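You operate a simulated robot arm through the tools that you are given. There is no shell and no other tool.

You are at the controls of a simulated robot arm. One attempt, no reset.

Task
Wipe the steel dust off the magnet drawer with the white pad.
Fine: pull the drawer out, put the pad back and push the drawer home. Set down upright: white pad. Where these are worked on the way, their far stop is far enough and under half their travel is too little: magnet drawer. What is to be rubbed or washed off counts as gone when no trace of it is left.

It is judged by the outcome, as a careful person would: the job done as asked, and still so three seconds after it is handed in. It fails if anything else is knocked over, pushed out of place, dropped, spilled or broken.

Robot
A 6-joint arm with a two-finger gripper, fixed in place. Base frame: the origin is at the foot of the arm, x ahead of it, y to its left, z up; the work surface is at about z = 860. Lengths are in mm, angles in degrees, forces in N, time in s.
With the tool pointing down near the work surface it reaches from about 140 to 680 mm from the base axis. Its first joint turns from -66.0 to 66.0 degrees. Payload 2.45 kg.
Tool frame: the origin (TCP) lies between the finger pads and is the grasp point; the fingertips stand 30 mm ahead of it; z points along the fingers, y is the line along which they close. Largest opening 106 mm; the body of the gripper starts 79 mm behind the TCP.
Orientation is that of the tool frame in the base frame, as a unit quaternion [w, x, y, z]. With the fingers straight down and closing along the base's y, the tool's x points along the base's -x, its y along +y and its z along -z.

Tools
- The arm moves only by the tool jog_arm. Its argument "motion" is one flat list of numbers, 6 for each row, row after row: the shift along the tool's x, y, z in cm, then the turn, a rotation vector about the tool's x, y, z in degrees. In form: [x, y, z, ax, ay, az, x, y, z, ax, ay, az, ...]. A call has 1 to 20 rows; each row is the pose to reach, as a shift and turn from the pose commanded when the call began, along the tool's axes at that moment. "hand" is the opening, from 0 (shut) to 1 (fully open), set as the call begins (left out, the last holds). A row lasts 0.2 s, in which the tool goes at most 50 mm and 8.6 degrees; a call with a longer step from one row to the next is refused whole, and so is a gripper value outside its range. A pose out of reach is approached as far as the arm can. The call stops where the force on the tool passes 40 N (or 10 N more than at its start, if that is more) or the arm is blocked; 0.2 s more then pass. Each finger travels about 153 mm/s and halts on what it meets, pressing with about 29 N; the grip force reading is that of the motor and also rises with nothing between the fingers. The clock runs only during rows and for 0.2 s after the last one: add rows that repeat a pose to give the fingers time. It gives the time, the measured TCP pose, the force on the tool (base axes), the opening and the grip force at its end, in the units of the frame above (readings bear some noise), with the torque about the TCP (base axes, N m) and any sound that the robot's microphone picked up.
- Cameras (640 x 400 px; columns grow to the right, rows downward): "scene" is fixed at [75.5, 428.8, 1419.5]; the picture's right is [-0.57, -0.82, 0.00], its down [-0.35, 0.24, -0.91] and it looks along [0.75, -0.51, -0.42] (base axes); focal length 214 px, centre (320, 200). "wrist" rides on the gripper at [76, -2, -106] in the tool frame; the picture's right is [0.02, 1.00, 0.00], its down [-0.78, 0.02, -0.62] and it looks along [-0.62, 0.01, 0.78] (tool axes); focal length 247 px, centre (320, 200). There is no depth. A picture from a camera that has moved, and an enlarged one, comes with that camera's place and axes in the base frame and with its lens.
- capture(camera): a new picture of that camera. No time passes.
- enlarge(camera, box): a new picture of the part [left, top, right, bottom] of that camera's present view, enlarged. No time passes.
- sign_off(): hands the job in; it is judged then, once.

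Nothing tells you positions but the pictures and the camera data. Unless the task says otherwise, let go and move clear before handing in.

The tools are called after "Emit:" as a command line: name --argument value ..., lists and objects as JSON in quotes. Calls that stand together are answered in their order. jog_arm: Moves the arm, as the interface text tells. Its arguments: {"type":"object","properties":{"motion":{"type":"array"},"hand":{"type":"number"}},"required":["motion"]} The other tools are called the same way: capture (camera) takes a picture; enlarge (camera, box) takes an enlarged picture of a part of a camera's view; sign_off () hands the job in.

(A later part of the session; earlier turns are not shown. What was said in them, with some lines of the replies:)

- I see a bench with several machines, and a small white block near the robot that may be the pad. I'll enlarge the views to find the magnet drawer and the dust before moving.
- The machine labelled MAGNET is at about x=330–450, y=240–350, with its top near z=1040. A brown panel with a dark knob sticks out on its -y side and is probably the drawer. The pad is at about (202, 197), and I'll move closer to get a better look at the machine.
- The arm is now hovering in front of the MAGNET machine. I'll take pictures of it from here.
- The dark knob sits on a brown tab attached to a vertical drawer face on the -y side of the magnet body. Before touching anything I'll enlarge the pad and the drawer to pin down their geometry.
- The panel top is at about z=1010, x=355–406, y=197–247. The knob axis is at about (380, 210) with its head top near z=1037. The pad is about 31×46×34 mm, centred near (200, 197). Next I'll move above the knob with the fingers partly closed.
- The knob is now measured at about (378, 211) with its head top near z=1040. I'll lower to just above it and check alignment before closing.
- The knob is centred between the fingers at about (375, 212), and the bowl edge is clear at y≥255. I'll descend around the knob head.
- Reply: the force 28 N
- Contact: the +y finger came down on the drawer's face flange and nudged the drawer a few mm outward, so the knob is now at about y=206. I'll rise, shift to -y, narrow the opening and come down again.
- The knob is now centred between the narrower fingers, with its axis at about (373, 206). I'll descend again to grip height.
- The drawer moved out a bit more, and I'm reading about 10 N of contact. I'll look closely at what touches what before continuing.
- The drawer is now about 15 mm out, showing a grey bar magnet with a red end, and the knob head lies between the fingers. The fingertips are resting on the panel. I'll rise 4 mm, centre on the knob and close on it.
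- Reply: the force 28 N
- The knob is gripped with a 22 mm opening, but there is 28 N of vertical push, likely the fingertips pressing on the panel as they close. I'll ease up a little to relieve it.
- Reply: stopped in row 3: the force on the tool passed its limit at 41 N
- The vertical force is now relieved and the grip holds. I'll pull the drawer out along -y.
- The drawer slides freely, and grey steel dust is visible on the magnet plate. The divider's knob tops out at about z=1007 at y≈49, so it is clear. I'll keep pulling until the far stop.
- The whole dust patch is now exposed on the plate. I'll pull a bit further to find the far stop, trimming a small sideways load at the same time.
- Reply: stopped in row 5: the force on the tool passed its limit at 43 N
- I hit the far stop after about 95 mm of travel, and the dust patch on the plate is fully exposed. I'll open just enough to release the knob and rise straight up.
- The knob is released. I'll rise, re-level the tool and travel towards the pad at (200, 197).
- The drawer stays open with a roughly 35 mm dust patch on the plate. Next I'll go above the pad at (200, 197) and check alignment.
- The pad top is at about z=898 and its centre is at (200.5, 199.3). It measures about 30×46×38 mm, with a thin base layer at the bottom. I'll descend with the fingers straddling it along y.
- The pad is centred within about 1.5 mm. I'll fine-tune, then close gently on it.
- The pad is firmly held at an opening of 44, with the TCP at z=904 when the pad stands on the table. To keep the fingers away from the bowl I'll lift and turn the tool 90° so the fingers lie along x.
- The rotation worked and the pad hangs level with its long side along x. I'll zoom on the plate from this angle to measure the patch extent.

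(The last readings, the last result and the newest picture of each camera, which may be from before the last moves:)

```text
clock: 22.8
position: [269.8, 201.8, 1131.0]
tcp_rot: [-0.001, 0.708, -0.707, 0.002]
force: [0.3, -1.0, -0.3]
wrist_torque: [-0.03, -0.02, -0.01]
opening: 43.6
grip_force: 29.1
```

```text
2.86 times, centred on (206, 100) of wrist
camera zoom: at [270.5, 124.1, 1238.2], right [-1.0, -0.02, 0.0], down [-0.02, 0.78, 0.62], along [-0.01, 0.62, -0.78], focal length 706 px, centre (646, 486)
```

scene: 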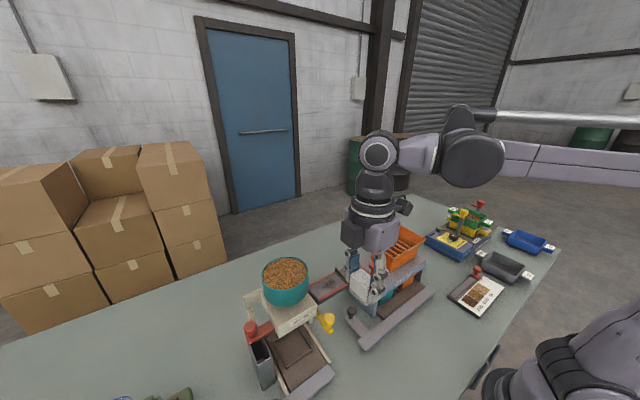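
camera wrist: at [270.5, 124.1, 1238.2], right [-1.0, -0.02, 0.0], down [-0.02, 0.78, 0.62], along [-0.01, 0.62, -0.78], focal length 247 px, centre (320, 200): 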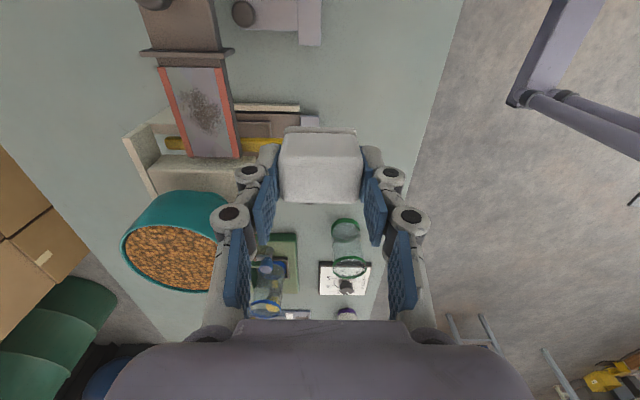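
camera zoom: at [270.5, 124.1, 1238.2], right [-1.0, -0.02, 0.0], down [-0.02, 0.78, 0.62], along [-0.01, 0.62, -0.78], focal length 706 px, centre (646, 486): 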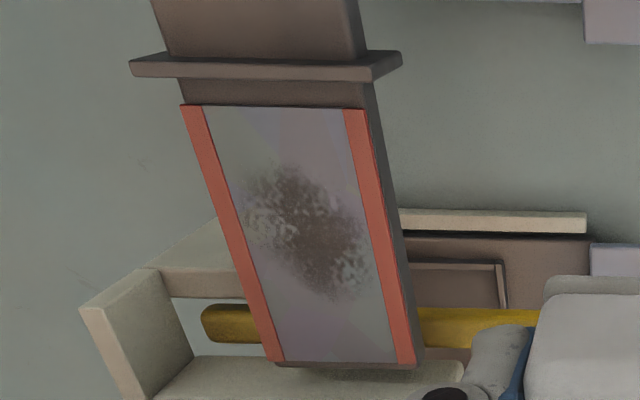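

The plate spans x 351–402, y 166–248 at z≈1015, and the dust covers roughly x 358–396, y 180–225. I'll move the pad above the patch's +y end, at x=377, y=212. From there I can wipe toward -y, which holds the drawer against its open stop.

Emit:
jog_arm --motion '[-0.3, -3.5, 0, 0, 0, 0, -0.6, -7.0, 0, 0, 0, 0, -1.0, -10.7, 0.5, 0, 0, 0, -1.0, -10.7, 2.5, 0, 0, 0, -1.0, -10.7, 4.8, 0, 0, 0, -1.0, -10.7, 4.8, 0, 0, 0]'

Emit:
capture --camera "wrist"

Emit:
enlarge --camera "scene" --box '[250, 200, 410, 310]'

```text
clock: 24.2
position: [376.9, 210.9, 1083.7]
tcp_rot: [0.001, -0.707, 0.708, -0.001]
force: [0.1, -0.6, -1.3]
wrist_torque: [0.01, -0.02, 0.0]
opening: 43.9
grip_force: 28.8
```

```text
taken
camera wrist: at [378.2, 133.4, 1191.1], right [-1.0, -0.02, 0.0], down [-0.02, 0.78, 0.62], along [-0.01, 0.62, -0.78], focal length 247 px, centre (320, 200)
```

wrist: 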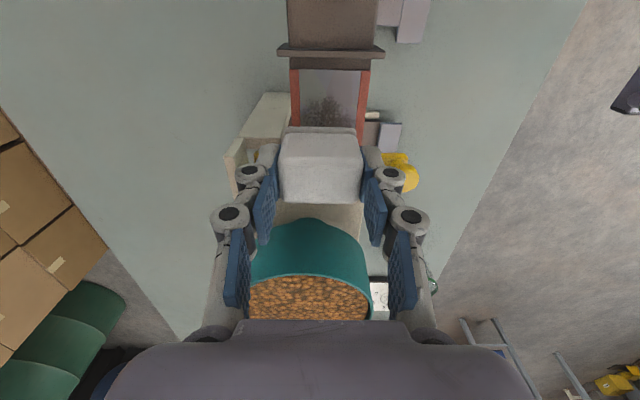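

```text
3.64 times, centred on (330, 255) of scene
camera zoom: at [75.5, 428.8, 1419.5], right [-0.57, -0.82, 0.0], down [-0.35, 0.24, -0.91], along [0.75, -0.51, -0.42], focal length 780 px, centre (284, 0)
```

zoom: 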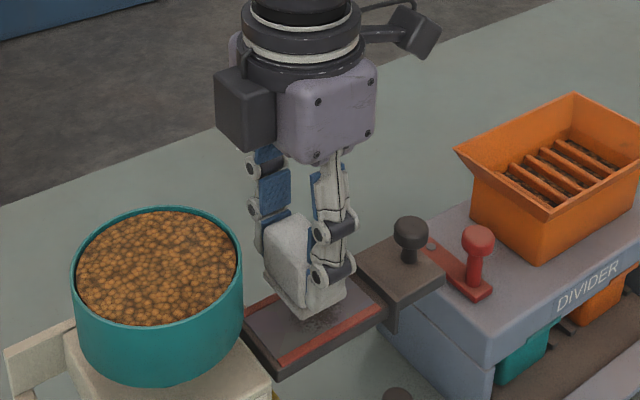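

The pad hangs over the patch with everything clear of the bowl. I'll lower toward the plate gently and watch the force.

Emit:
jog_arm --motion '[0, 0, 0.6, 0, 0, 0, 0, 0, 1.2, 0, 0, 0, 0, 0, 1.7, 0, 0, 0, 0, 0, 2.0, 0, 0, 0]'

```text
clock: 25.2
position: [376.2, 211.2, 1065.7]
tcp_rot: [-0.002, 0.707, -0.707, 0.001]
force: [2.0, -0.8, 22.9]
wrist_torque: [-0.02, -0.08, 0.01]
opening: 44.5
grip_force: 29.5
```

Contact at TCP z≈1065 with 23 N. I'll ease off about 1 mm and stroke toward -y over the patch.

Emit:
jog_arm --motion '[0, 0, -0.1, 0, 0, 0, 0.5, 0, -0.1, 0, 0, 0, 1.0, 0, -0.1, 0, 0, 0, 1.5, 0, -0.1, 0, 0, 0, 2.0, 0, -0.1, 0, 0, 0, 2.5, 0, -0.1, 0, 0, 0]'

Emit:
capture --camera "wrist"

Emit:
enlarge --camera "scene" --box '[250, 200, 410, 310]'

```text
clock: 26.6
position: [374.5, 184.7, 1065.3]
tcp_rot: [0.0, -0.706, 0.708, -0.002]
force: [0.3, 2.0, 3.6]
wrist_torque: [0.13, -0.02, 0.01]
opening: 43.8
grip_force: 29.2
```

```text
taken
camera wrist: at [376.4, 107.7, 1171.9], right [-1.0, -0.02, 0.0], down [-0.02, 0.78, 0.62], along [-0.01, 0.62, -0.78], focal length 247 px, centre (320, 200)
```

wrist: 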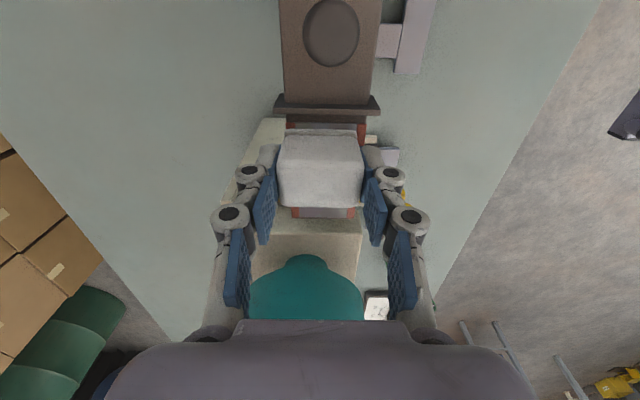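

```text
3.64 times, centred on (330, 255) of scene
camera zoom: at [75.4, 428.9, 1419.5], right [-0.57, -0.82, 0.0], down [-0.35, 0.24, -0.91], along [0.75, -0.51, -0.42], focal length 780 px, centre (284, 0)
```

zoom: 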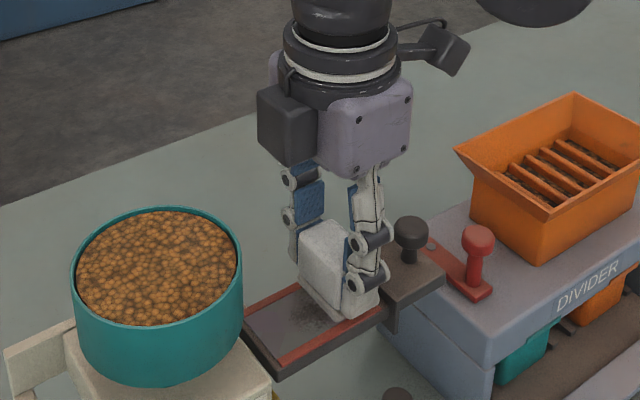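

The stroke went smoothly and the force is now light. I'll lift and check what the stroke did to the dust.

Emit:
jog_arm --motion '[0, 0, -1.0, 0, 0, 0, 0, 0, -2.5, 0, 0, 0, 1.5, 0, -4.0, 0, 0, 0, 1.5, 0, -4.0, 0, 0, 0]'

Emit:
enlarge --camera "scene" --box '[280, 240, 376, 310]'

Emit:
capture --camera "wrist"

```text
clock: 27.6
position: [375.5, 170.4, 1105.0]
tcp_rot: [0.002, -0.706, 0.708, 0.0]
force: [-0.2, 0.1, -0.9]
wrist_torque: [-0.04, -0.05, -0.03]
opening: 44.1
grip_force: 29.4
```

```text
5.71 times, centred on (328, 275) of scene
camera zoom: at [75.5, 428.8, 1419.5], right [-0.57, -0.82, 0.0], down [-0.35, 0.24, -0.91], along [0.75, -0.51, -0.42], focal length 1226 px, centre (274, -229)
```

zoom: 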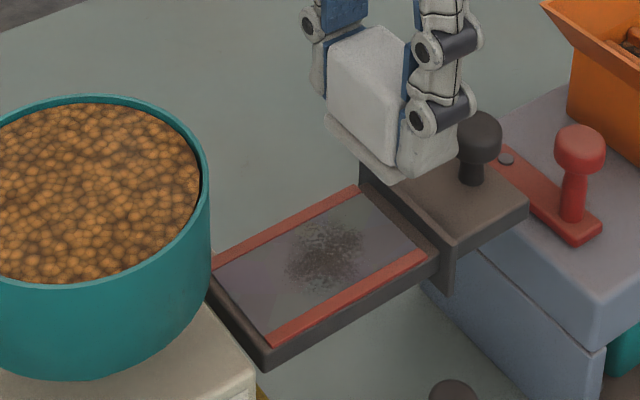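

```text
taken
camera wrist: at [376.9, 92.7, 1212.2], right [-1.0, -0.02, 0.0], down [-0.02, 0.78, 0.62], along [-0.01, 0.62, -0.78], focal length 247 px, centre (320, 200)
```

wrist: 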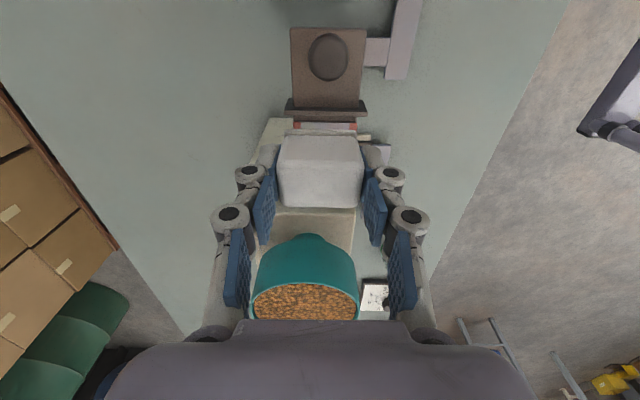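

The patch looks fainter after one stroke, so rubbing is working. I'll go back and make a longer zig-zag rub with steady pressure, moving toward -y again.

Emit:
jog_arm --motion '[-2.2, 0, 0.8, 0, 0, 0, -4.4, 0, 1.8, 0, 0, 0, -4.4, 0, 3.2, 0, 0, 0, -4.4, 0, 4.05, 0, 0, 0, -4.4, 0.6, 4.05, 0, 0, 0, -4.4, -0.6, 4.05, 0, 0, 0, -4.0, 0.6, 4.05, 0, 0, 0, -3.6, -0.6, 4.05, 0, 0, 0, -3.2, 0.6, 4.05, 0, 0, 0, -2.8, -0.6, 4.05, 0, 0, 0, -2.4, 0.6, 4.05, 0, 0, 0, -2.0, -0.6, 4.05, 0, 0, 0, -1.7, 0.6, 4.05, 0, 0, 0, -1.4, -0.6, 4.05, 0, 0, 0, -1.2, 0.6, 4.05, 0, 0, 0, -1.2, 0, 4.05, 0, 0, 0]'

```text
clock: 31.0
position: [373.7, 181.8, 1062.3]
tcp_rot: [-0.001, -0.706, 0.708, -0.001]
force: [-6.6, -0.5, 18.8]
wrist_torque: [0.06, 0.35, 0.01]
opening: 44.1
grip_force: 29.0
```

That rub ran at about 19 N. I'll lift and check the dust again.

Emit:
jog_arm --motion '[0, 0, -1.0, 0, 0, 0, 0, 0, -2.5, 0, 0, 0, 1.5, 0, -4.0, 0, 0, 0, 1.5, 0, -4.0, 0, 0, 0]'

Emit:
enlarge --camera "scene" --box '[280, 240, 376, 310]'

```text
clock: 32.0
position: [376.3, 165.3, 1103.6]
tcp_rot: [0.001, -0.707, 0.708, -0.001]
force: [0.5, -0.7, -0.1]
wrist_torque: [-0.03, 0.04, 0.02]
opening: 44.0
grip_force: 29.1
```

```text
5.71 times, centred on (328, 275) of scene
camera zoom: at [75.5, 428.8, 1419.5], right [-0.57, -0.82, 0.0], down [-0.35, 0.24, -0.91], along [0.75, -0.51, -0.42], focal length 1226 px, centre (274, -229)
```

zoom: 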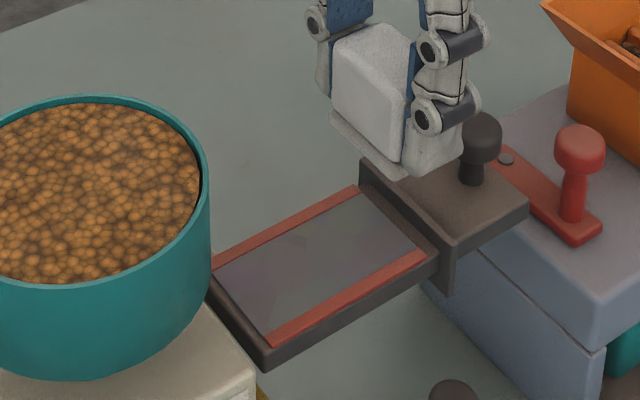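

The dust looks gone from here. I'll enlarge further to check for faint traces.

Emit:
enlarge --camera "scene" --box '[308, 266, 356, 302]'

Emit:
capture --camera "wrist"

```text
11.11 times, centred on (332, 284) of scene
camera zoom: at [75.5, 428.8, 1419.5], right [-0.57, -0.82, 0.0], down [-0.35, 0.24, -0.91], along [0.75, -0.51, -0.42], focal length 2383 px, centre (187, -733)
```

zoom: 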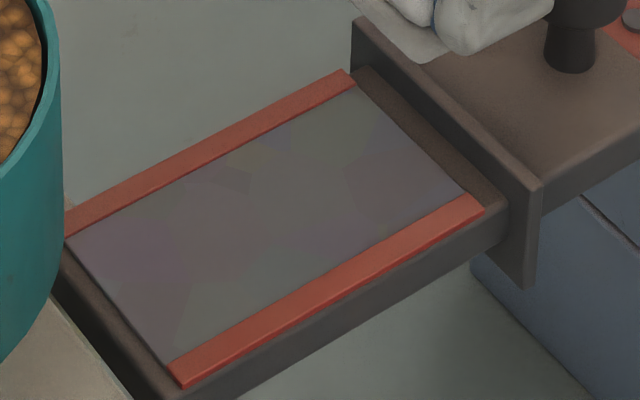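

```text
taken
camera wrist: at [377.3, 89.6, 1210.9], right [-1.0, -0.02, 0.0], down [-0.02, 0.78, 0.62], along [-0.01, 0.62, -0.78], focal length 247 px, centre (320, 200)
```

wrist: 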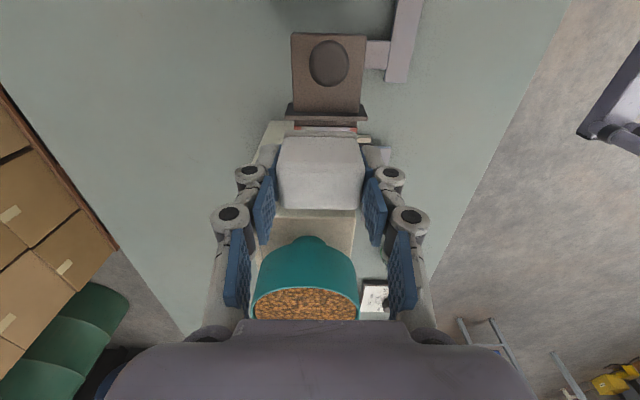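

The plate looks clean. For certainty I'll do one more light zig-zag pass over the same area, starting slightly further toward +y.

Emit:
jog_arm --motion '[-2.6, 0, 0.8, 0, 0, 0, -5.2, 0, 1.8, 0, 0, 0, -5.2, 0, 3.2, 0, 0, 0, -5.2, 0, 3.95, 0, 0, 0, -5.2, 0.5, 3.95, 0, 0, 0, -5.0, -0.5, 3.95, 0, 0, 0, -4.6, 0.5, 3.95, 0, 0, 0, -4.2, -0.5, 3.95, 0, 0, 0, -3.8, 0.5, 3.95, 0, 0, 0, -3.4, -0.5, 3.95, 0, 0, 0, -3.0, 0.5, 3.95, 0, 0, 0, -2.6, -0.5, 3.95, 0, 0, 0, -2.3, 0.5, 3.95, 0, 0, 0, -2.0, -0.5, 3.95, 0, 0, 0, -1.7, 0.5, 3.95, 0, 0, 0, -1.7, 0, 3.95, 0, 0, 0]'

Emit:
jog_arm --motion '[0, 0, -1.0, 0, 0, 0, 0, 0, -2.5, 0, 0, 0, 0, 0, -5.0, 0, 0, 0, 0, 0, -6.5, 0, 0, 0]'

Emit:
capture --camera "scene"

```text
clock: 35.4
position: [376.0, 183.9, 1064.2]
tcp_rot: [0.002, -0.706, 0.708, -0.001]
force: [0.8, -0.6, -0.3]
wrist_torque: [0.01, 0.0, 0.01]
opening: 43.8
grip_force: 29.5
```

```text
clock: 36.4
position: [375.3, 183.3, 1129.2]
tcp_rot: [0.002, -0.706, 0.708, -0.001]
force: [0.6, 0.1, 0.6]
wrist_torque: [-0.01, 0.01, 0.01]
opening: 43.7
grip_force: 29.2
```

```text
taken
```

scene: 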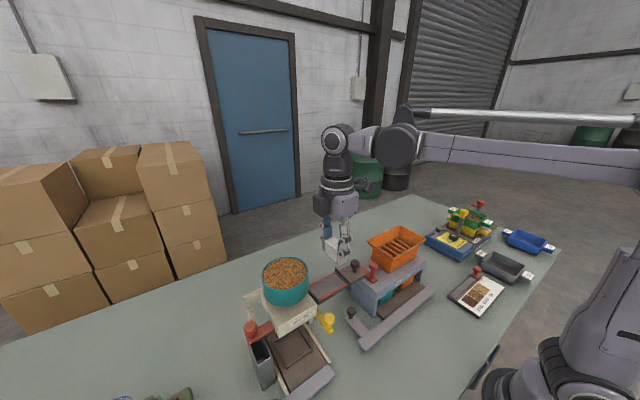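

That last pass only skimmed the plate. I'll back off to where the wrist camera saw the plate clearly before and check for traces.

Emit:
jog_arm --motion '[-0.5, 3.5, 0, 0, 0, 0, -1.0, 7.0, 0, 0, 0, 0, -1.7, 10.6, 0, 0, 0, 0, -1.7, 10.6, 0, 0, 0, 0]'

Emit:
enlarge --camera "wrist" --box '[150, 50, 262, 170]'

Emit:
enlarge --camera "scene" --box '[300, 256, 364, 304]'

```text
clock: 37.4
position: [269.7, 202.6, 1129.6]
tcp_rot: [0.0, -0.706, 0.708, -0.001]
force: [0.1, 0.1, -0.7]
wrist_torque: [-0.02, -0.02, 0.02]
opening: 43.9
grip_force: 29.5
```

```text
3.33 times, centred on (206, 110) of wrist
camera zoom: at [270.6, 124.4, 1237.8], right [-1.0, -0.02, 0.0], down [-0.02, 0.78, 0.62], along [-0.01, 0.62, -0.78], focal length 823 px, centre (700, 500)
```

zoom: 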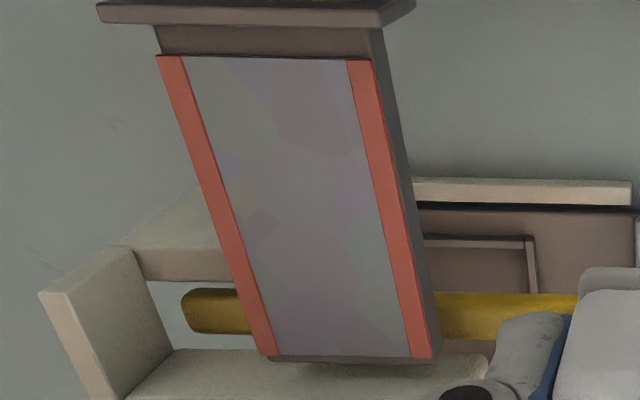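

```text
8.33 times, centred on (332, 280) of scene
camera zoom: at [75.5, 428.8, 1419.5], right [-0.57, -0.82, 0.0], down [-0.35, 0.24, -0.91], along [0.75, -0.51, -0.42], focal length 1787 px, centre (220, -467)
```

zoom: 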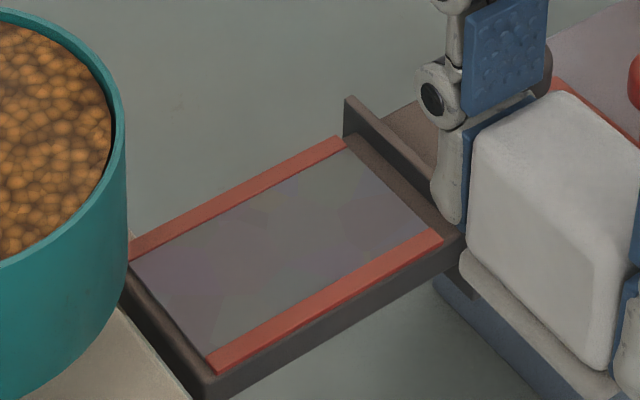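

No trace of dust remains on the plate from either view. Next I'll turn the tool back and carry the pad above its original spot at (201, 200).

Emit:
jog_arm --motion '[0, 2, 0, 0, 0, 8, 0.1, 4, 0, 0, 0, 16, 0.2, 6, 0, 0, 0, 24, 0.28, 6.9, 0, 0, 0, 32, 0.28, 6.9, 0, 0, 0, 40, 0.28, 6.9, 0, 0, 0, 48, 0.28, 6.9, 0, 0, 0, 56, 0.28, 6.9, 0, 0, 0, 64, 0.28, 6.9, 3, 0, 0, 72, 0.28, 6.9, 7, 0, 0, 80, 0.28, 6.9, 11, 0, 0, 88, 0.28, 6.9, 14, 0, 0, 90, 0.28, 6.9, 17, 0, 0, 90, 0.28, 6.9, 17, 0, 0, 90]'

Emit:
capture --camera "wrist"

```text
clock: 40.4
position: [200.5, 197.6, 958.9]
tcp_rot: [0.002, 0.001, 1.0, 0.0]
force: [0.2, 0.4, -1.8]
wrist_torque: [0.01, 0.01, 0.01]
opening: 43.9
grip_force: 29.2
```

```text
taken
camera wrist: at [123.5, 195.7, 1065.5], right [-0.02, 1.0, 0.0], down [0.78, 0.02, 0.62], along [0.62, 0.01, -0.78], focal length 247 px, centre (320, 200)
```

wrist: 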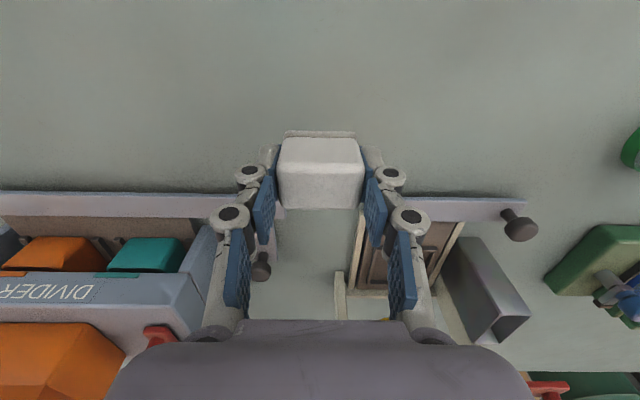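

The pad is above its spot, about 2 mm off in y. I'll correct that and lower it toward the table.

Emit:
jog_arm --motion '[-0.1, 0.2, 2.0, 0, 0, 0, -0.15, 0.2, 4.0, 0, 0, 0, -0.15, 0.2, 5.0, 0, 0, 0, -0.15, 0.2, 5.3, 0, 0, 0, -0.15, 0.2, 5.3, 0, 0, 0]'

```text
clock: 41.6
position: [204.0, 200.1, 905.6]
tcp_rot: [0.002, 0.0, 1.0, 0.0]
force: [-0.4, -0.8, -0.2]
wrist_torque: [0.0, 0.01, 0.01]
opening: 43.9
grip_force: 28.8
```

Emit:
jog_arm --motion '[0, 0, 0.1, 0, 0, 0, 0, 0, 0.15, 0, 0, 0]'

Emit:
enlarge --camera "wrist" --box '[220, 80, 420, 230]'

```text
clock: 42.2
position: [202.3, 201.0, 903.5]
tcp_rot: [0.002, 0.001, 1.0, 0.0]
force: [-0.5, 0.6, -0.8]
wrist_torque: [-0.01, 0.01, 0.0]
opening: 43.9
grip_force: 29.0
```

```text
2.67 times, centred on (320, 155) of wrist
camera zoom: at [126.3, 198.1, 1011.2], right [-0.02, 1.0, 0.0], down [0.78, 0.02, 0.62], along [0.62, 0.01, -0.78], focal length 659 px, centre (320, 320)
```

zoom: 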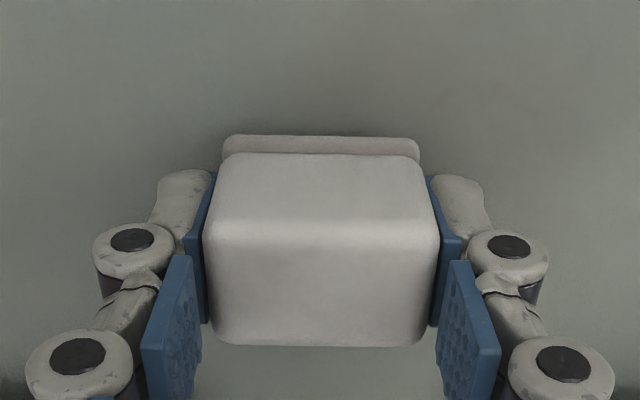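

No contact yet: the pad slid up about 4 mm in the grip during the wipe. I'll continue down in small steps until it touches.

Emit:
jog_arm --motion '[0, 0, 0.1, 0, 0, 0, 0, 0, 0.2, 0, 0, 0]'

Emit:
jog_arm --motion '[0, 0, 0.05, 0, 0, 0, 0, 0, 0.1, 0, 0, 0]'

```text
clock: 42.8
position: [203.2, 200.0, 902.8]
tcp_rot: [0.002, 0.001, 1.0, 0.001]
force: [-0.3, 0.5, -0.6]
wrist_torque: [0.01, -0.02, 0.01]
opening: 44.0
grip_force: 29.1
```

```text
clock: 43.4
position: [203.4, 200.6, 900.7]
tcp_rot: [0.002, 0.001, 1.0, 0.001]
force: [-0.5, 0.7, -1.1]
wrist_torque: [0.02, -0.01, 0.02]
opening: 43.9
grip_force: 29.5
```

Emit:
jog_arm --motion '[0, 0, 0.05, 0, 0, 0, 0, 0, 0.1, 0, 0, 0]'

Emit:
enlarge --camera "scene" --box '[340, 350, 420, 400]'

```text
clock: 44.0
position: [203.9, 200.3, 900.3]
tcp_rot: [0.001, 0.002, 1.0, -0.001]
force: [0.1, 0.3, -1.1]
wrist_torque: [0.02, 0.02, 0.0]
opening: 43.7
grip_force: 29.0
```

```text
8.00 times, centred on (380, 375) of scene
camera zoom: at [75.5, 428.8, 1419.5], right [-0.57, -0.82, 0.0], down [-0.35, 0.24, -0.91], along [0.75, -0.51, -0.42], focal length 1716 px, centre (-160, -1200)
```

zoom: 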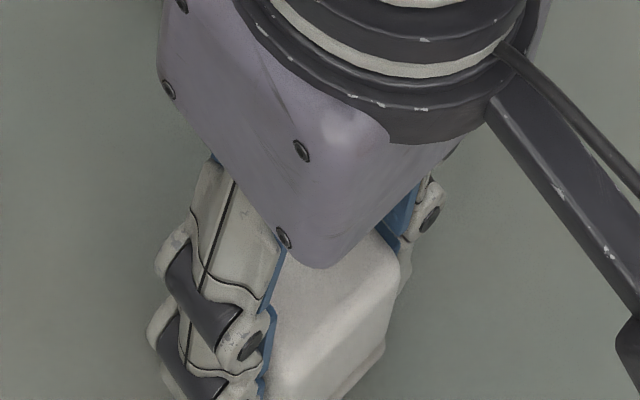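

Still no contact at TCP z=900, so I'll keep lowering in small steps.

Emit:
jog_arm --motion '[0, 0, 0.05, 0, 0, 0, 0, 0, 0.1, 0, 0, 0]'

Emit:
jog_arm --motion '[0, 0, 0.05, 0, 0, 0, 0, 0, 0.1, 0, 0, 0]'

Emit:
enlarge --camera "wrist" --box '[220, 80, 420, 230]'

```text
clock: 44.6
position: [203.5, 199.6, 899.5]
tcp_rot: [0.002, 0.0, 1.0, 0.0]
force: [-0.8, 0.2, 1.5]
wrist_torque: [0.03, 0.06, 0.01]
opening: 43.7
grip_force: 29.1
```

```text
clock: 45.2
position: [203.8, 199.1, 898.4]
tcp_rot: [0.002, 0.002, 1.0, -0.001]
force: [-0.5, -0.6, 23.2]
wrist_torque: [-0.04, 0.07, 0.0]
opening: 43.8
grip_force: 29.1
```

```text
2.67 times, centred on (320, 155) of wrist
camera zoom: at [126.8, 197.7, 1005.3], right [-0.02, 1.0, 0.0], down [0.78, 0.02, 0.62], along [0.62, 0.01, -0.78], focal length 659 px, centre (320, 320)
```

zoom: 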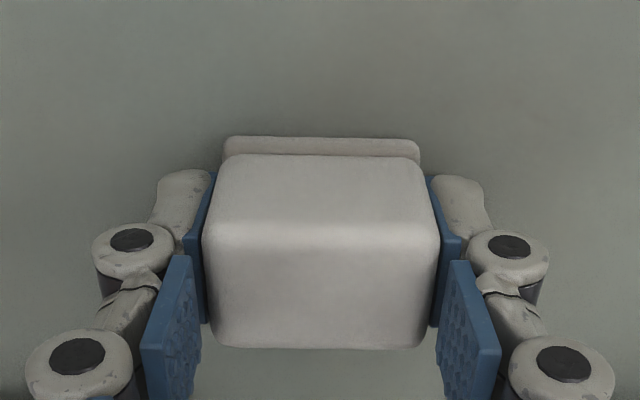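

The pad touches the table at TCP z≈899, about 2.5 mm too far in +x compared with its original spot. I'll lift 2 mm, shift back and set it down again.

Emit:
jog_arm --motion '[0, 0, -0.3, 0, 0, 0, 0.25, 0, -0.3, 0, 0, 0, 0.25, 0, -0.15, 0, 0, 0, 0.25, 0, -0.07, 0, 0, 0, 0.25, 0, -0.07, 0, 0, 0]'

```text
clock: 46.4
position: [200.8, 200.2, 897.9]
tcp_rot: [0.001, 0.001, 1.0, 0.0]
force: [-0.7, 0.2, -1.0]
wrist_torque: [-0.01, 0.0, 0.03]
opening: 44.0
grip_force: 28.6
```

Emit:
jog_arm --motion '[0, 0, 0.05, 0, 0, 0, 0, 0, 0.05, 0, 0, 0]'

```text
clock: 47.0
position: [202.0, 199.9, 898.6]
tcp_rot: [0.002, 0.001, 1.0, 0.0]
force: [0.4, 2.2, 17.0]
wrist_torque: [0.04, 0.06, 0.02]
opening: 43.7
grip_force: 29.1
```

The pad is resting on the table. I'll open the fingers and then rise clear.

Emit:
jog_arm --motion '[0, 0, 0, 0, 0, 0, 0, 0, 0, 0, 0, 0, 0, 0, 0, 0, 0, 0]' --hand 0.64

Emit:
jog_arm --motion '[0, 0, -1.5, 0, 0, 0, 0, 0, -4.0, 0, 0, 0, 0, 0, -8.0, 0, 0, 0, 0, 0, -12.0, 0, 0, 0, 0, 0, -12.0, 0, 0, 0]'

Emit:
capture --camera "wrist"

Emit:
enlarge --camera "scene" --box '[340, 350, 420, 400]'

```text
clock: 47.8
position: [202.7, 200.5, 898.3]
tcp_rot: [0.001, 0.0, 1.0, 0.0]
force: [-0.5, -0.6, -0.4]
wrist_torque: [0.01, -0.01, -0.04]
opening: 67.9
grip_force: 0.1
```

```text
clock: 49.0
position: [199.4, 199.8, 1017.3]
tcp_rot: [0.002, 0.001, 1.0, 0.0]
force: [-0.1, 0.3, -0.4]
wrist_torque: [0.02, 0.02, -0.01]
opening: 68.0
grip_force: 0.1
```

```text
taken
camera wrist: at [123.6, 198.8, 1124.3], right [-0.02, 1.0, 0.0], down [0.78, 0.02, 0.62], along [0.62, 0.01, -0.78], focal length 247 px, centre (320, 200)
```

wrist: 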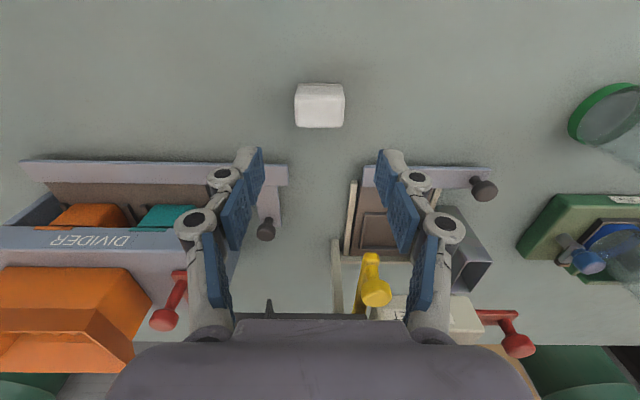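

```text
8.00 times, centred on (380, 375) of scene
camera zoom: at [75.5, 428.8, 1419.5], right [-0.57, -0.82, 0.0], down [-0.35, 0.24, -0.91], along [0.75, -0.51, -0.42], focal length 1716 px, centre (-160, -1200)
```

zoom: 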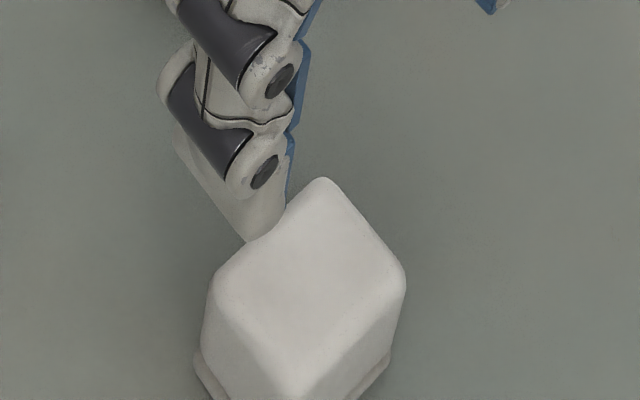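

The pad stands upright in the same pixels as at the start. Next I'll close the fingers, turn the tool 90° and go to the -y side of the drawer panel to push it home along +y.

Emit:
jog_arm --motion '[0, 0, -4, 0, 0, -8, 0, 0, -8, 0, 0, -16, 0, 0, -12, 0, 0, -24, -1, -1, -13.2, 0, 0, -32, -4, -3, -13.2, 0, 0, -40, -7, -5, -13.2, 0, 0, -48, -10, -7, -13.2, 0, 0, -56, -13, -9, -13.2, 0, 0, -64, -16, -10.5, -13.2, 0, 0, -72, -17.4, -11.7, -13.2, 0, 0, -80, -17.4, -11.7, -13.2, 0, 0, -88, -17.4, -11.7, -13.2, 0, 0, -90, -17.4, -11.7, -13.2, 0, 0, -90]' --hand 0.0

Emit:
capture --camera "wrist"

Emit:
capture --camera "scene"

```text
clock: 51.8
position: [374.7, 82.7, 1151.9]
tcp_rot: [0.001, -0.707, 0.708, 0.0]
force: [0.2, 0.2, 0.0]
wrist_torque: [0.0, 0.0, 0.01]
opening: 0.0
grip_force: 28.3
```

```text
taken
camera wrist: at [375.6, 6.5, 1258.5], right [-1.0, -0.02, 0.0], down [-0.02, 0.78, 0.62], along [-0.01, 0.62, -0.78], focal length 247 px, centre (320, 200)
```

wrist: 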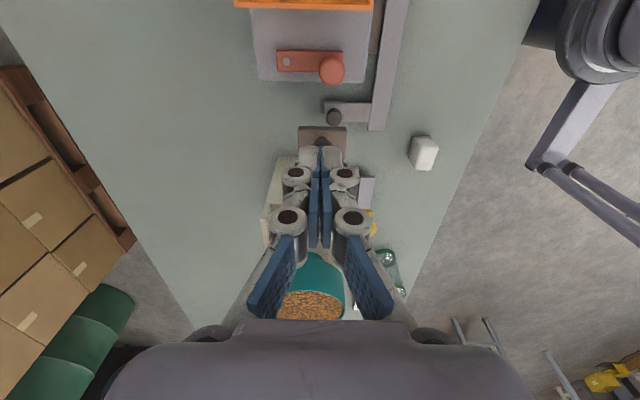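

```text
taken
```

scene: 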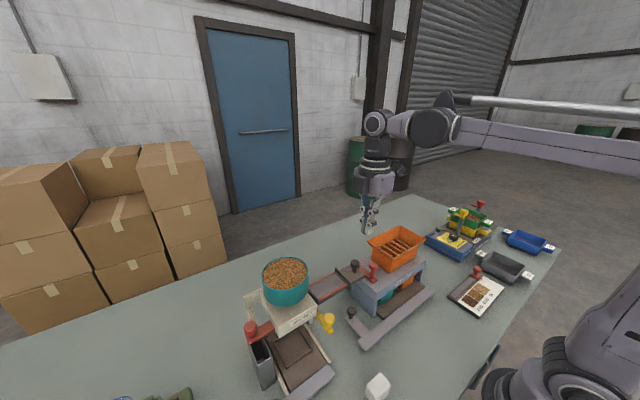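

The panel's -y edge is at about y=104 and the fingers at y≈83 are clear of both it and the divider's knob. I'll lower until the tips are level with the panel edge.

Emit:
jog_arm --motion '[0, 0.2, 3.5, 0, 0, 0, 0, 0.2, 7.0, 0, 0, 0, 0, 0.2, 9.5, 0, 0, 0, 0, 0.2, 11.0, 0, 0, 0, 0, 0.2, 11.7, 0, 0, 0, 0, 0.2, 11.7, 0, 0, 0]'

Emit:
capture --camera "wrist"

Emit:
enlarge --camera "scene" --box '[280, 210, 440, 310]'

```text
clock: 53.2
position: [373.2, 83.2, 1034.5]
tcp_rot: [0.001, -0.707, 0.707, 0.0]
force: [-0.4, -0.3, 0.7]
wrist_torque: [-0.02, 0.0, 0.0]
opening: 0.0
grip_force: 28.5
```

```text
taken
camera wrist: at [374.1, 6.2, 1141.7], right [-1.0, -0.02, 0.0], down [-0.02, 0.78, 0.62], along [-0.01, 0.62, -0.78], focal length 247 px, centre (320, 200)
```

wrist: 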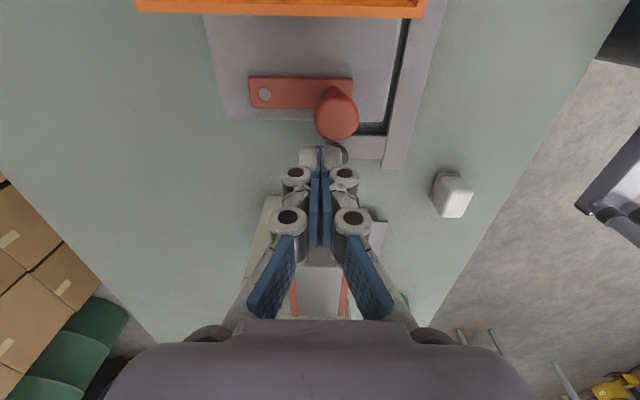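

```text
4.00 times, centred on (360, 260) of scene
camera zoom: at [75.5, 428.8, 1419.5], right [-0.57, -0.82, 0.0], down [-0.35, 0.24, -0.91], along [0.75, -0.51, -0.42], focal length 858 px, centre (160, -40)
```

zoom: 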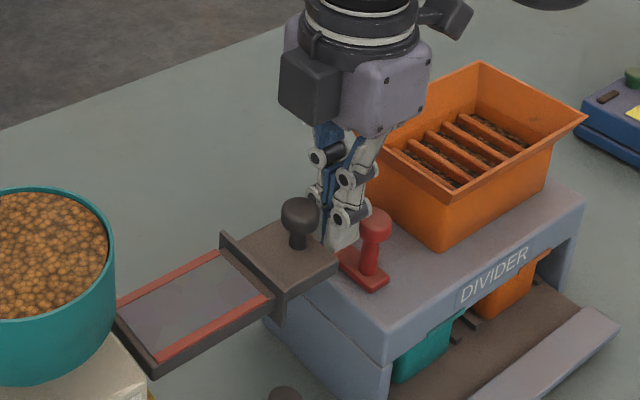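

The fingers sit between the panel and the divider's knob with no contact. I'll push the drawer home along +y.

Emit:
jog_arm --motion '[-0.5, 0, 0, 0, 0, 0, -1.0, 0, 0, 0, 0, 0, -1.5, 0, 0, 0, 0, 0, -2.1, 0, 0, 0, 0, 0, -2.7, 0, 0, 0, 0, 0, -3.3, 0, 0, 0, 0, 0, -3.9, 0, 0, 0, 0, 0, -4.5, 0, 0, 0, 0, 0, -5.1, 0, 0, 0, 0, 0, -5.7, 0, 0, 0, 0, 0, -6.3, 0, 0, 0, 0, 0, -6.9, 0, 0, 0, 0, 0, -7.5, 0, 0, 0, 0, 0, -8.1, 0, 0, 0, 0, 0, -8.7, 0, 0, 0, 0, 0]'

Emit:
enlarge --camera "scene" --box '[240, 210, 400, 310]'

Emit:
capture --camera "wrist"

```text
clock: 56.4
position: [373.1, 169.9, 1034.1]
tcp_rot: [0.001, -0.707, 0.708, -0.002]
force: [-1.4, -2.5, -0.3]
wrist_torque: [-0.03, 0.03, -0.01]
opening: 0.0
grip_force: 29.0
```

```text
4.00 times, centred on (320, 260) of scene
camera zoom: at [75.4, 428.8, 1419.5], right [-0.57, -0.82, 0.0], down [-0.35, 0.24, -0.91], along [0.75, -0.51, -0.42], focal length 858 px, centre (320, -40)
```

zoom: 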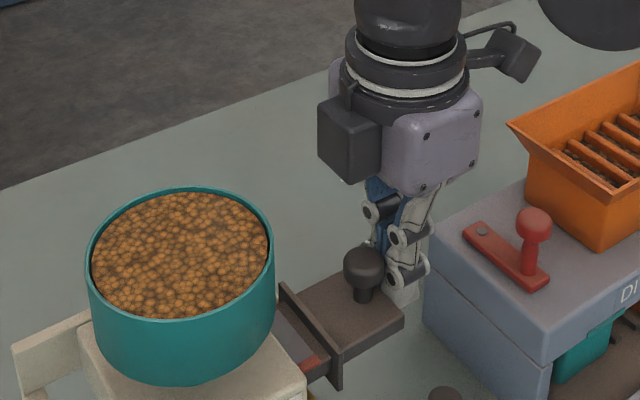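

```text
taken
camera wrist: at [373.6, 93.1, 1141.4], right [-1.0, -0.02, 0.0], down [-0.02, 0.78, 0.62], along [-0.01, 0.62, -0.78], focal length 247 px, centre (320, 200)
```

wrist: 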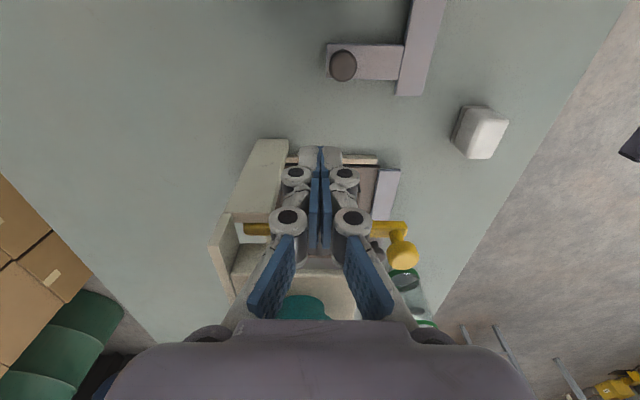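

The drawer is sliding in smoothly with about 15–20 mm left. I'll keep pushing slowly until it meets its home stop.

Emit:
jog_arm --motion '[-0.4, 0, 0, 0, 0, 0, -0.8, 0, 0, 0, 0, 0, -1.2, 0, 0, 0, 0, 0, -1.5, 0, 0, 0, 0, 0, -1.7, 0, 0, 0, 0, 0, -1.9, 0, 0, 0, 0, 0, -2.1, 0, 0, 0, 0, 0, -2.3, 0, 0, 0, 0, 0, -2.5, 0, 0, 0, 0, 0]'

Emit:
enlarge --camera "scene" --box '[240, 210, 400, 310]'

```text
clock: 58.4
position: [373.1, 189.7, 1032.9]
tcp_rot: [-0.005, -0.705, 0.709, -0.006]
force: [-4.7, -36.6, -9.4]
wrist_torque: [-0.72, 0.19, 0.12]
opening: 6.1
grip_force: 28.6
```

```text
4.00 times, centred on (320, 260) of scene
camera zoom: at [75.5, 427.8, 1419.8], right [-0.57, -0.82, 0.0], down [-0.35, 0.24, -0.91], along [0.75, -0.51, -0.43], focal length 858 px, centre (320, -40)
```

zoom: 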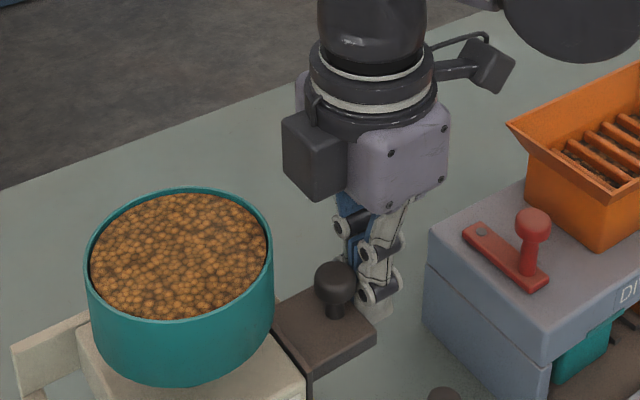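

The drawer hit its home stop at about 37 N. I'll back off along -y and rise clear.

Emit:
jog_arm --motion '[0.3, 0, 0, 0, 0, 0, 1.0, 0, 0, 0, 0, 0, 2.5, 0, -0.5, 0, 0, 0, 3.0, 0, -3.5, 0, 0, 0, 3.0, 0, -8.0, 0, 0, 0, 3.0, 0, -12.5, 0, 0, 0, 3.0, 0, -12.5, 0, 0, 0]'

Emit:
enlarge --camera "scene" --box '[240, 210, 400, 310]'

Emit:
capture --camera "scene"

Emit:
capture --camera "wrist"

```text
clock: 60.0
position: [370.0, 165.2, 1160.5]
tcp_rot: [0.001, -0.706, 0.708, -0.001]
force: [-0.7, 0.5, -0.3]
wrist_torque: [-0.01, 0.01, 0.01]
opening: 0.0
grip_force: 29.0
```

```text
4.00 times, centred on (320, 260) of scene
camera zoom: at [75.5, 428.8, 1419.5], right [-0.57, -0.82, 0.0], down [-0.35, 0.24, -0.91], along [0.75, -0.51, -0.42], focal length 858 px, centre (320, -40)
```

zoom: 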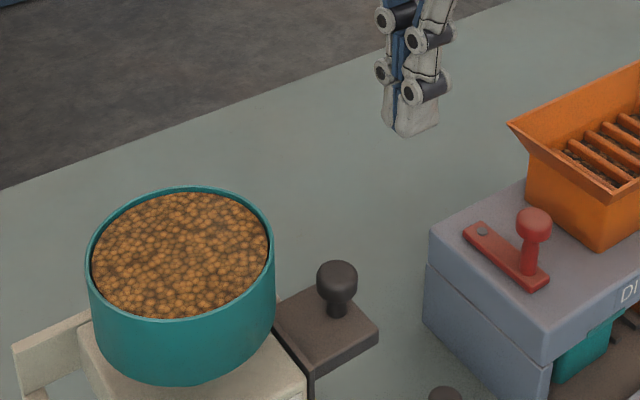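

```text
taken
```

scene: 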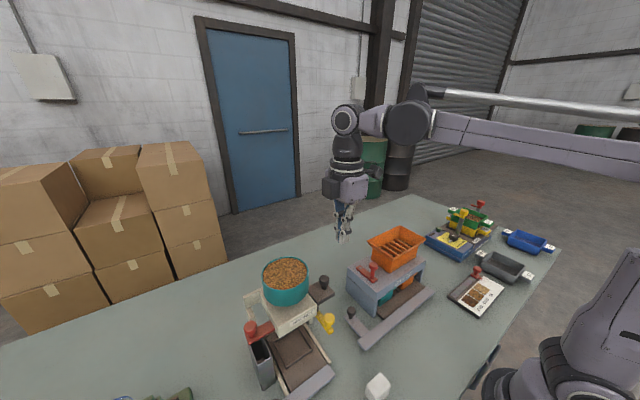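

```text
taken
camera wrist: at [372.9, 87.8, 1268.8], right [-1.0, -0.02, 0.0], down [-0.02, 0.78, 0.62], along [-0.01, 0.62, -0.78], focal length 247 px, centre (320, 200)
```

wrist: 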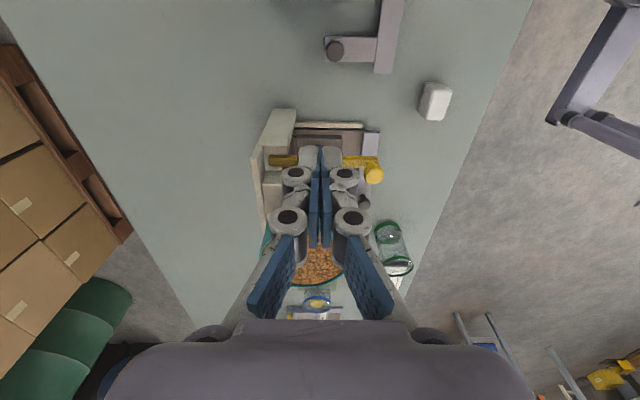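

The machine and pad look as they did at the start. I'll repeat the earlier zoom to compare the drawer's closed position with the original.

Emit:
enlarge --camera "scene" --box '[230, 240, 358, 320]'

Emit:
enlarge --camera "scene" --box '[220, 220, 460, 400]'

```text
5.00 times, centred on (294, 280) of scene
camera zoom: at [75.5, 428.8, 1419.5], right [-0.57, -0.82, 0.0], down [-0.35, 0.24, -0.91], along [0.75, -0.51, -0.42], focal length 1072 px, centre (450, -200)
```

zoom: 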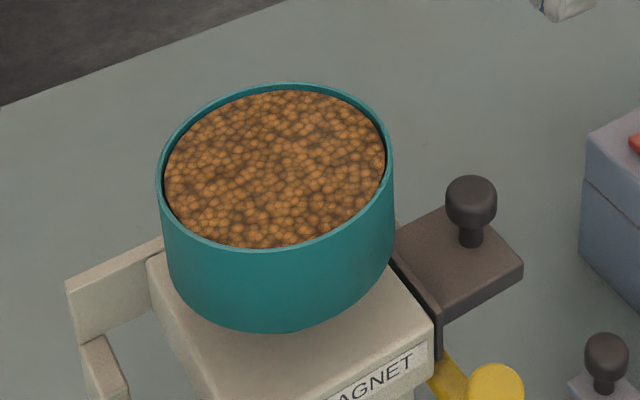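

```text
2.22 times, centred on (340, 310) of scene
camera zoom: at [75.5, 428.8, 1419.5], right [-0.57, -0.82, 0.0], down [-0.35, 0.24, -0.91], along [0.75, -0.51, -0.42], focal length 477 px, centre (276, -44)
```

zoom: 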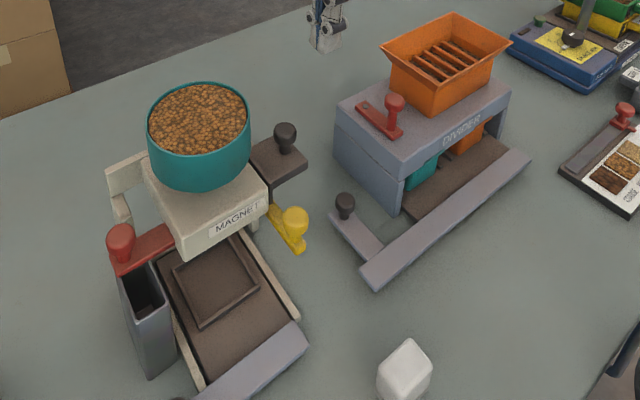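

The drawer face is flush in the same position as at the start, the plate was clean in both views, and the pad stands upright in its original place. The other machines are undisturbed and the arm is clear, so I'm handing in the job.

Emit:
sign_off

```text
The job is handed in.
```

The steel dust is wiped off the magnet drawer, and I've handed the job in. Close-up views from both cameras showed no trace left on the plate.

- **Drawer:** I pulled it out about 95 mm to its far stop. After the wipe I pushed it back until it met its home stop. It now sits flush, in the same position as at the start.
- **Pad:** it stands upright on its original spot. It slid up about 4 mm in the grip while wiping, so I lowered it until it touched the table before letting go.
- **Everything else:** nothing was knocked over, spilled or moved in the final pictures. On my first approach to the drawer knob the fingers touched the drawer and nudged it out a few millimetres before I gripped it.

The fingers are empty and the arm is raised clear of the machines.
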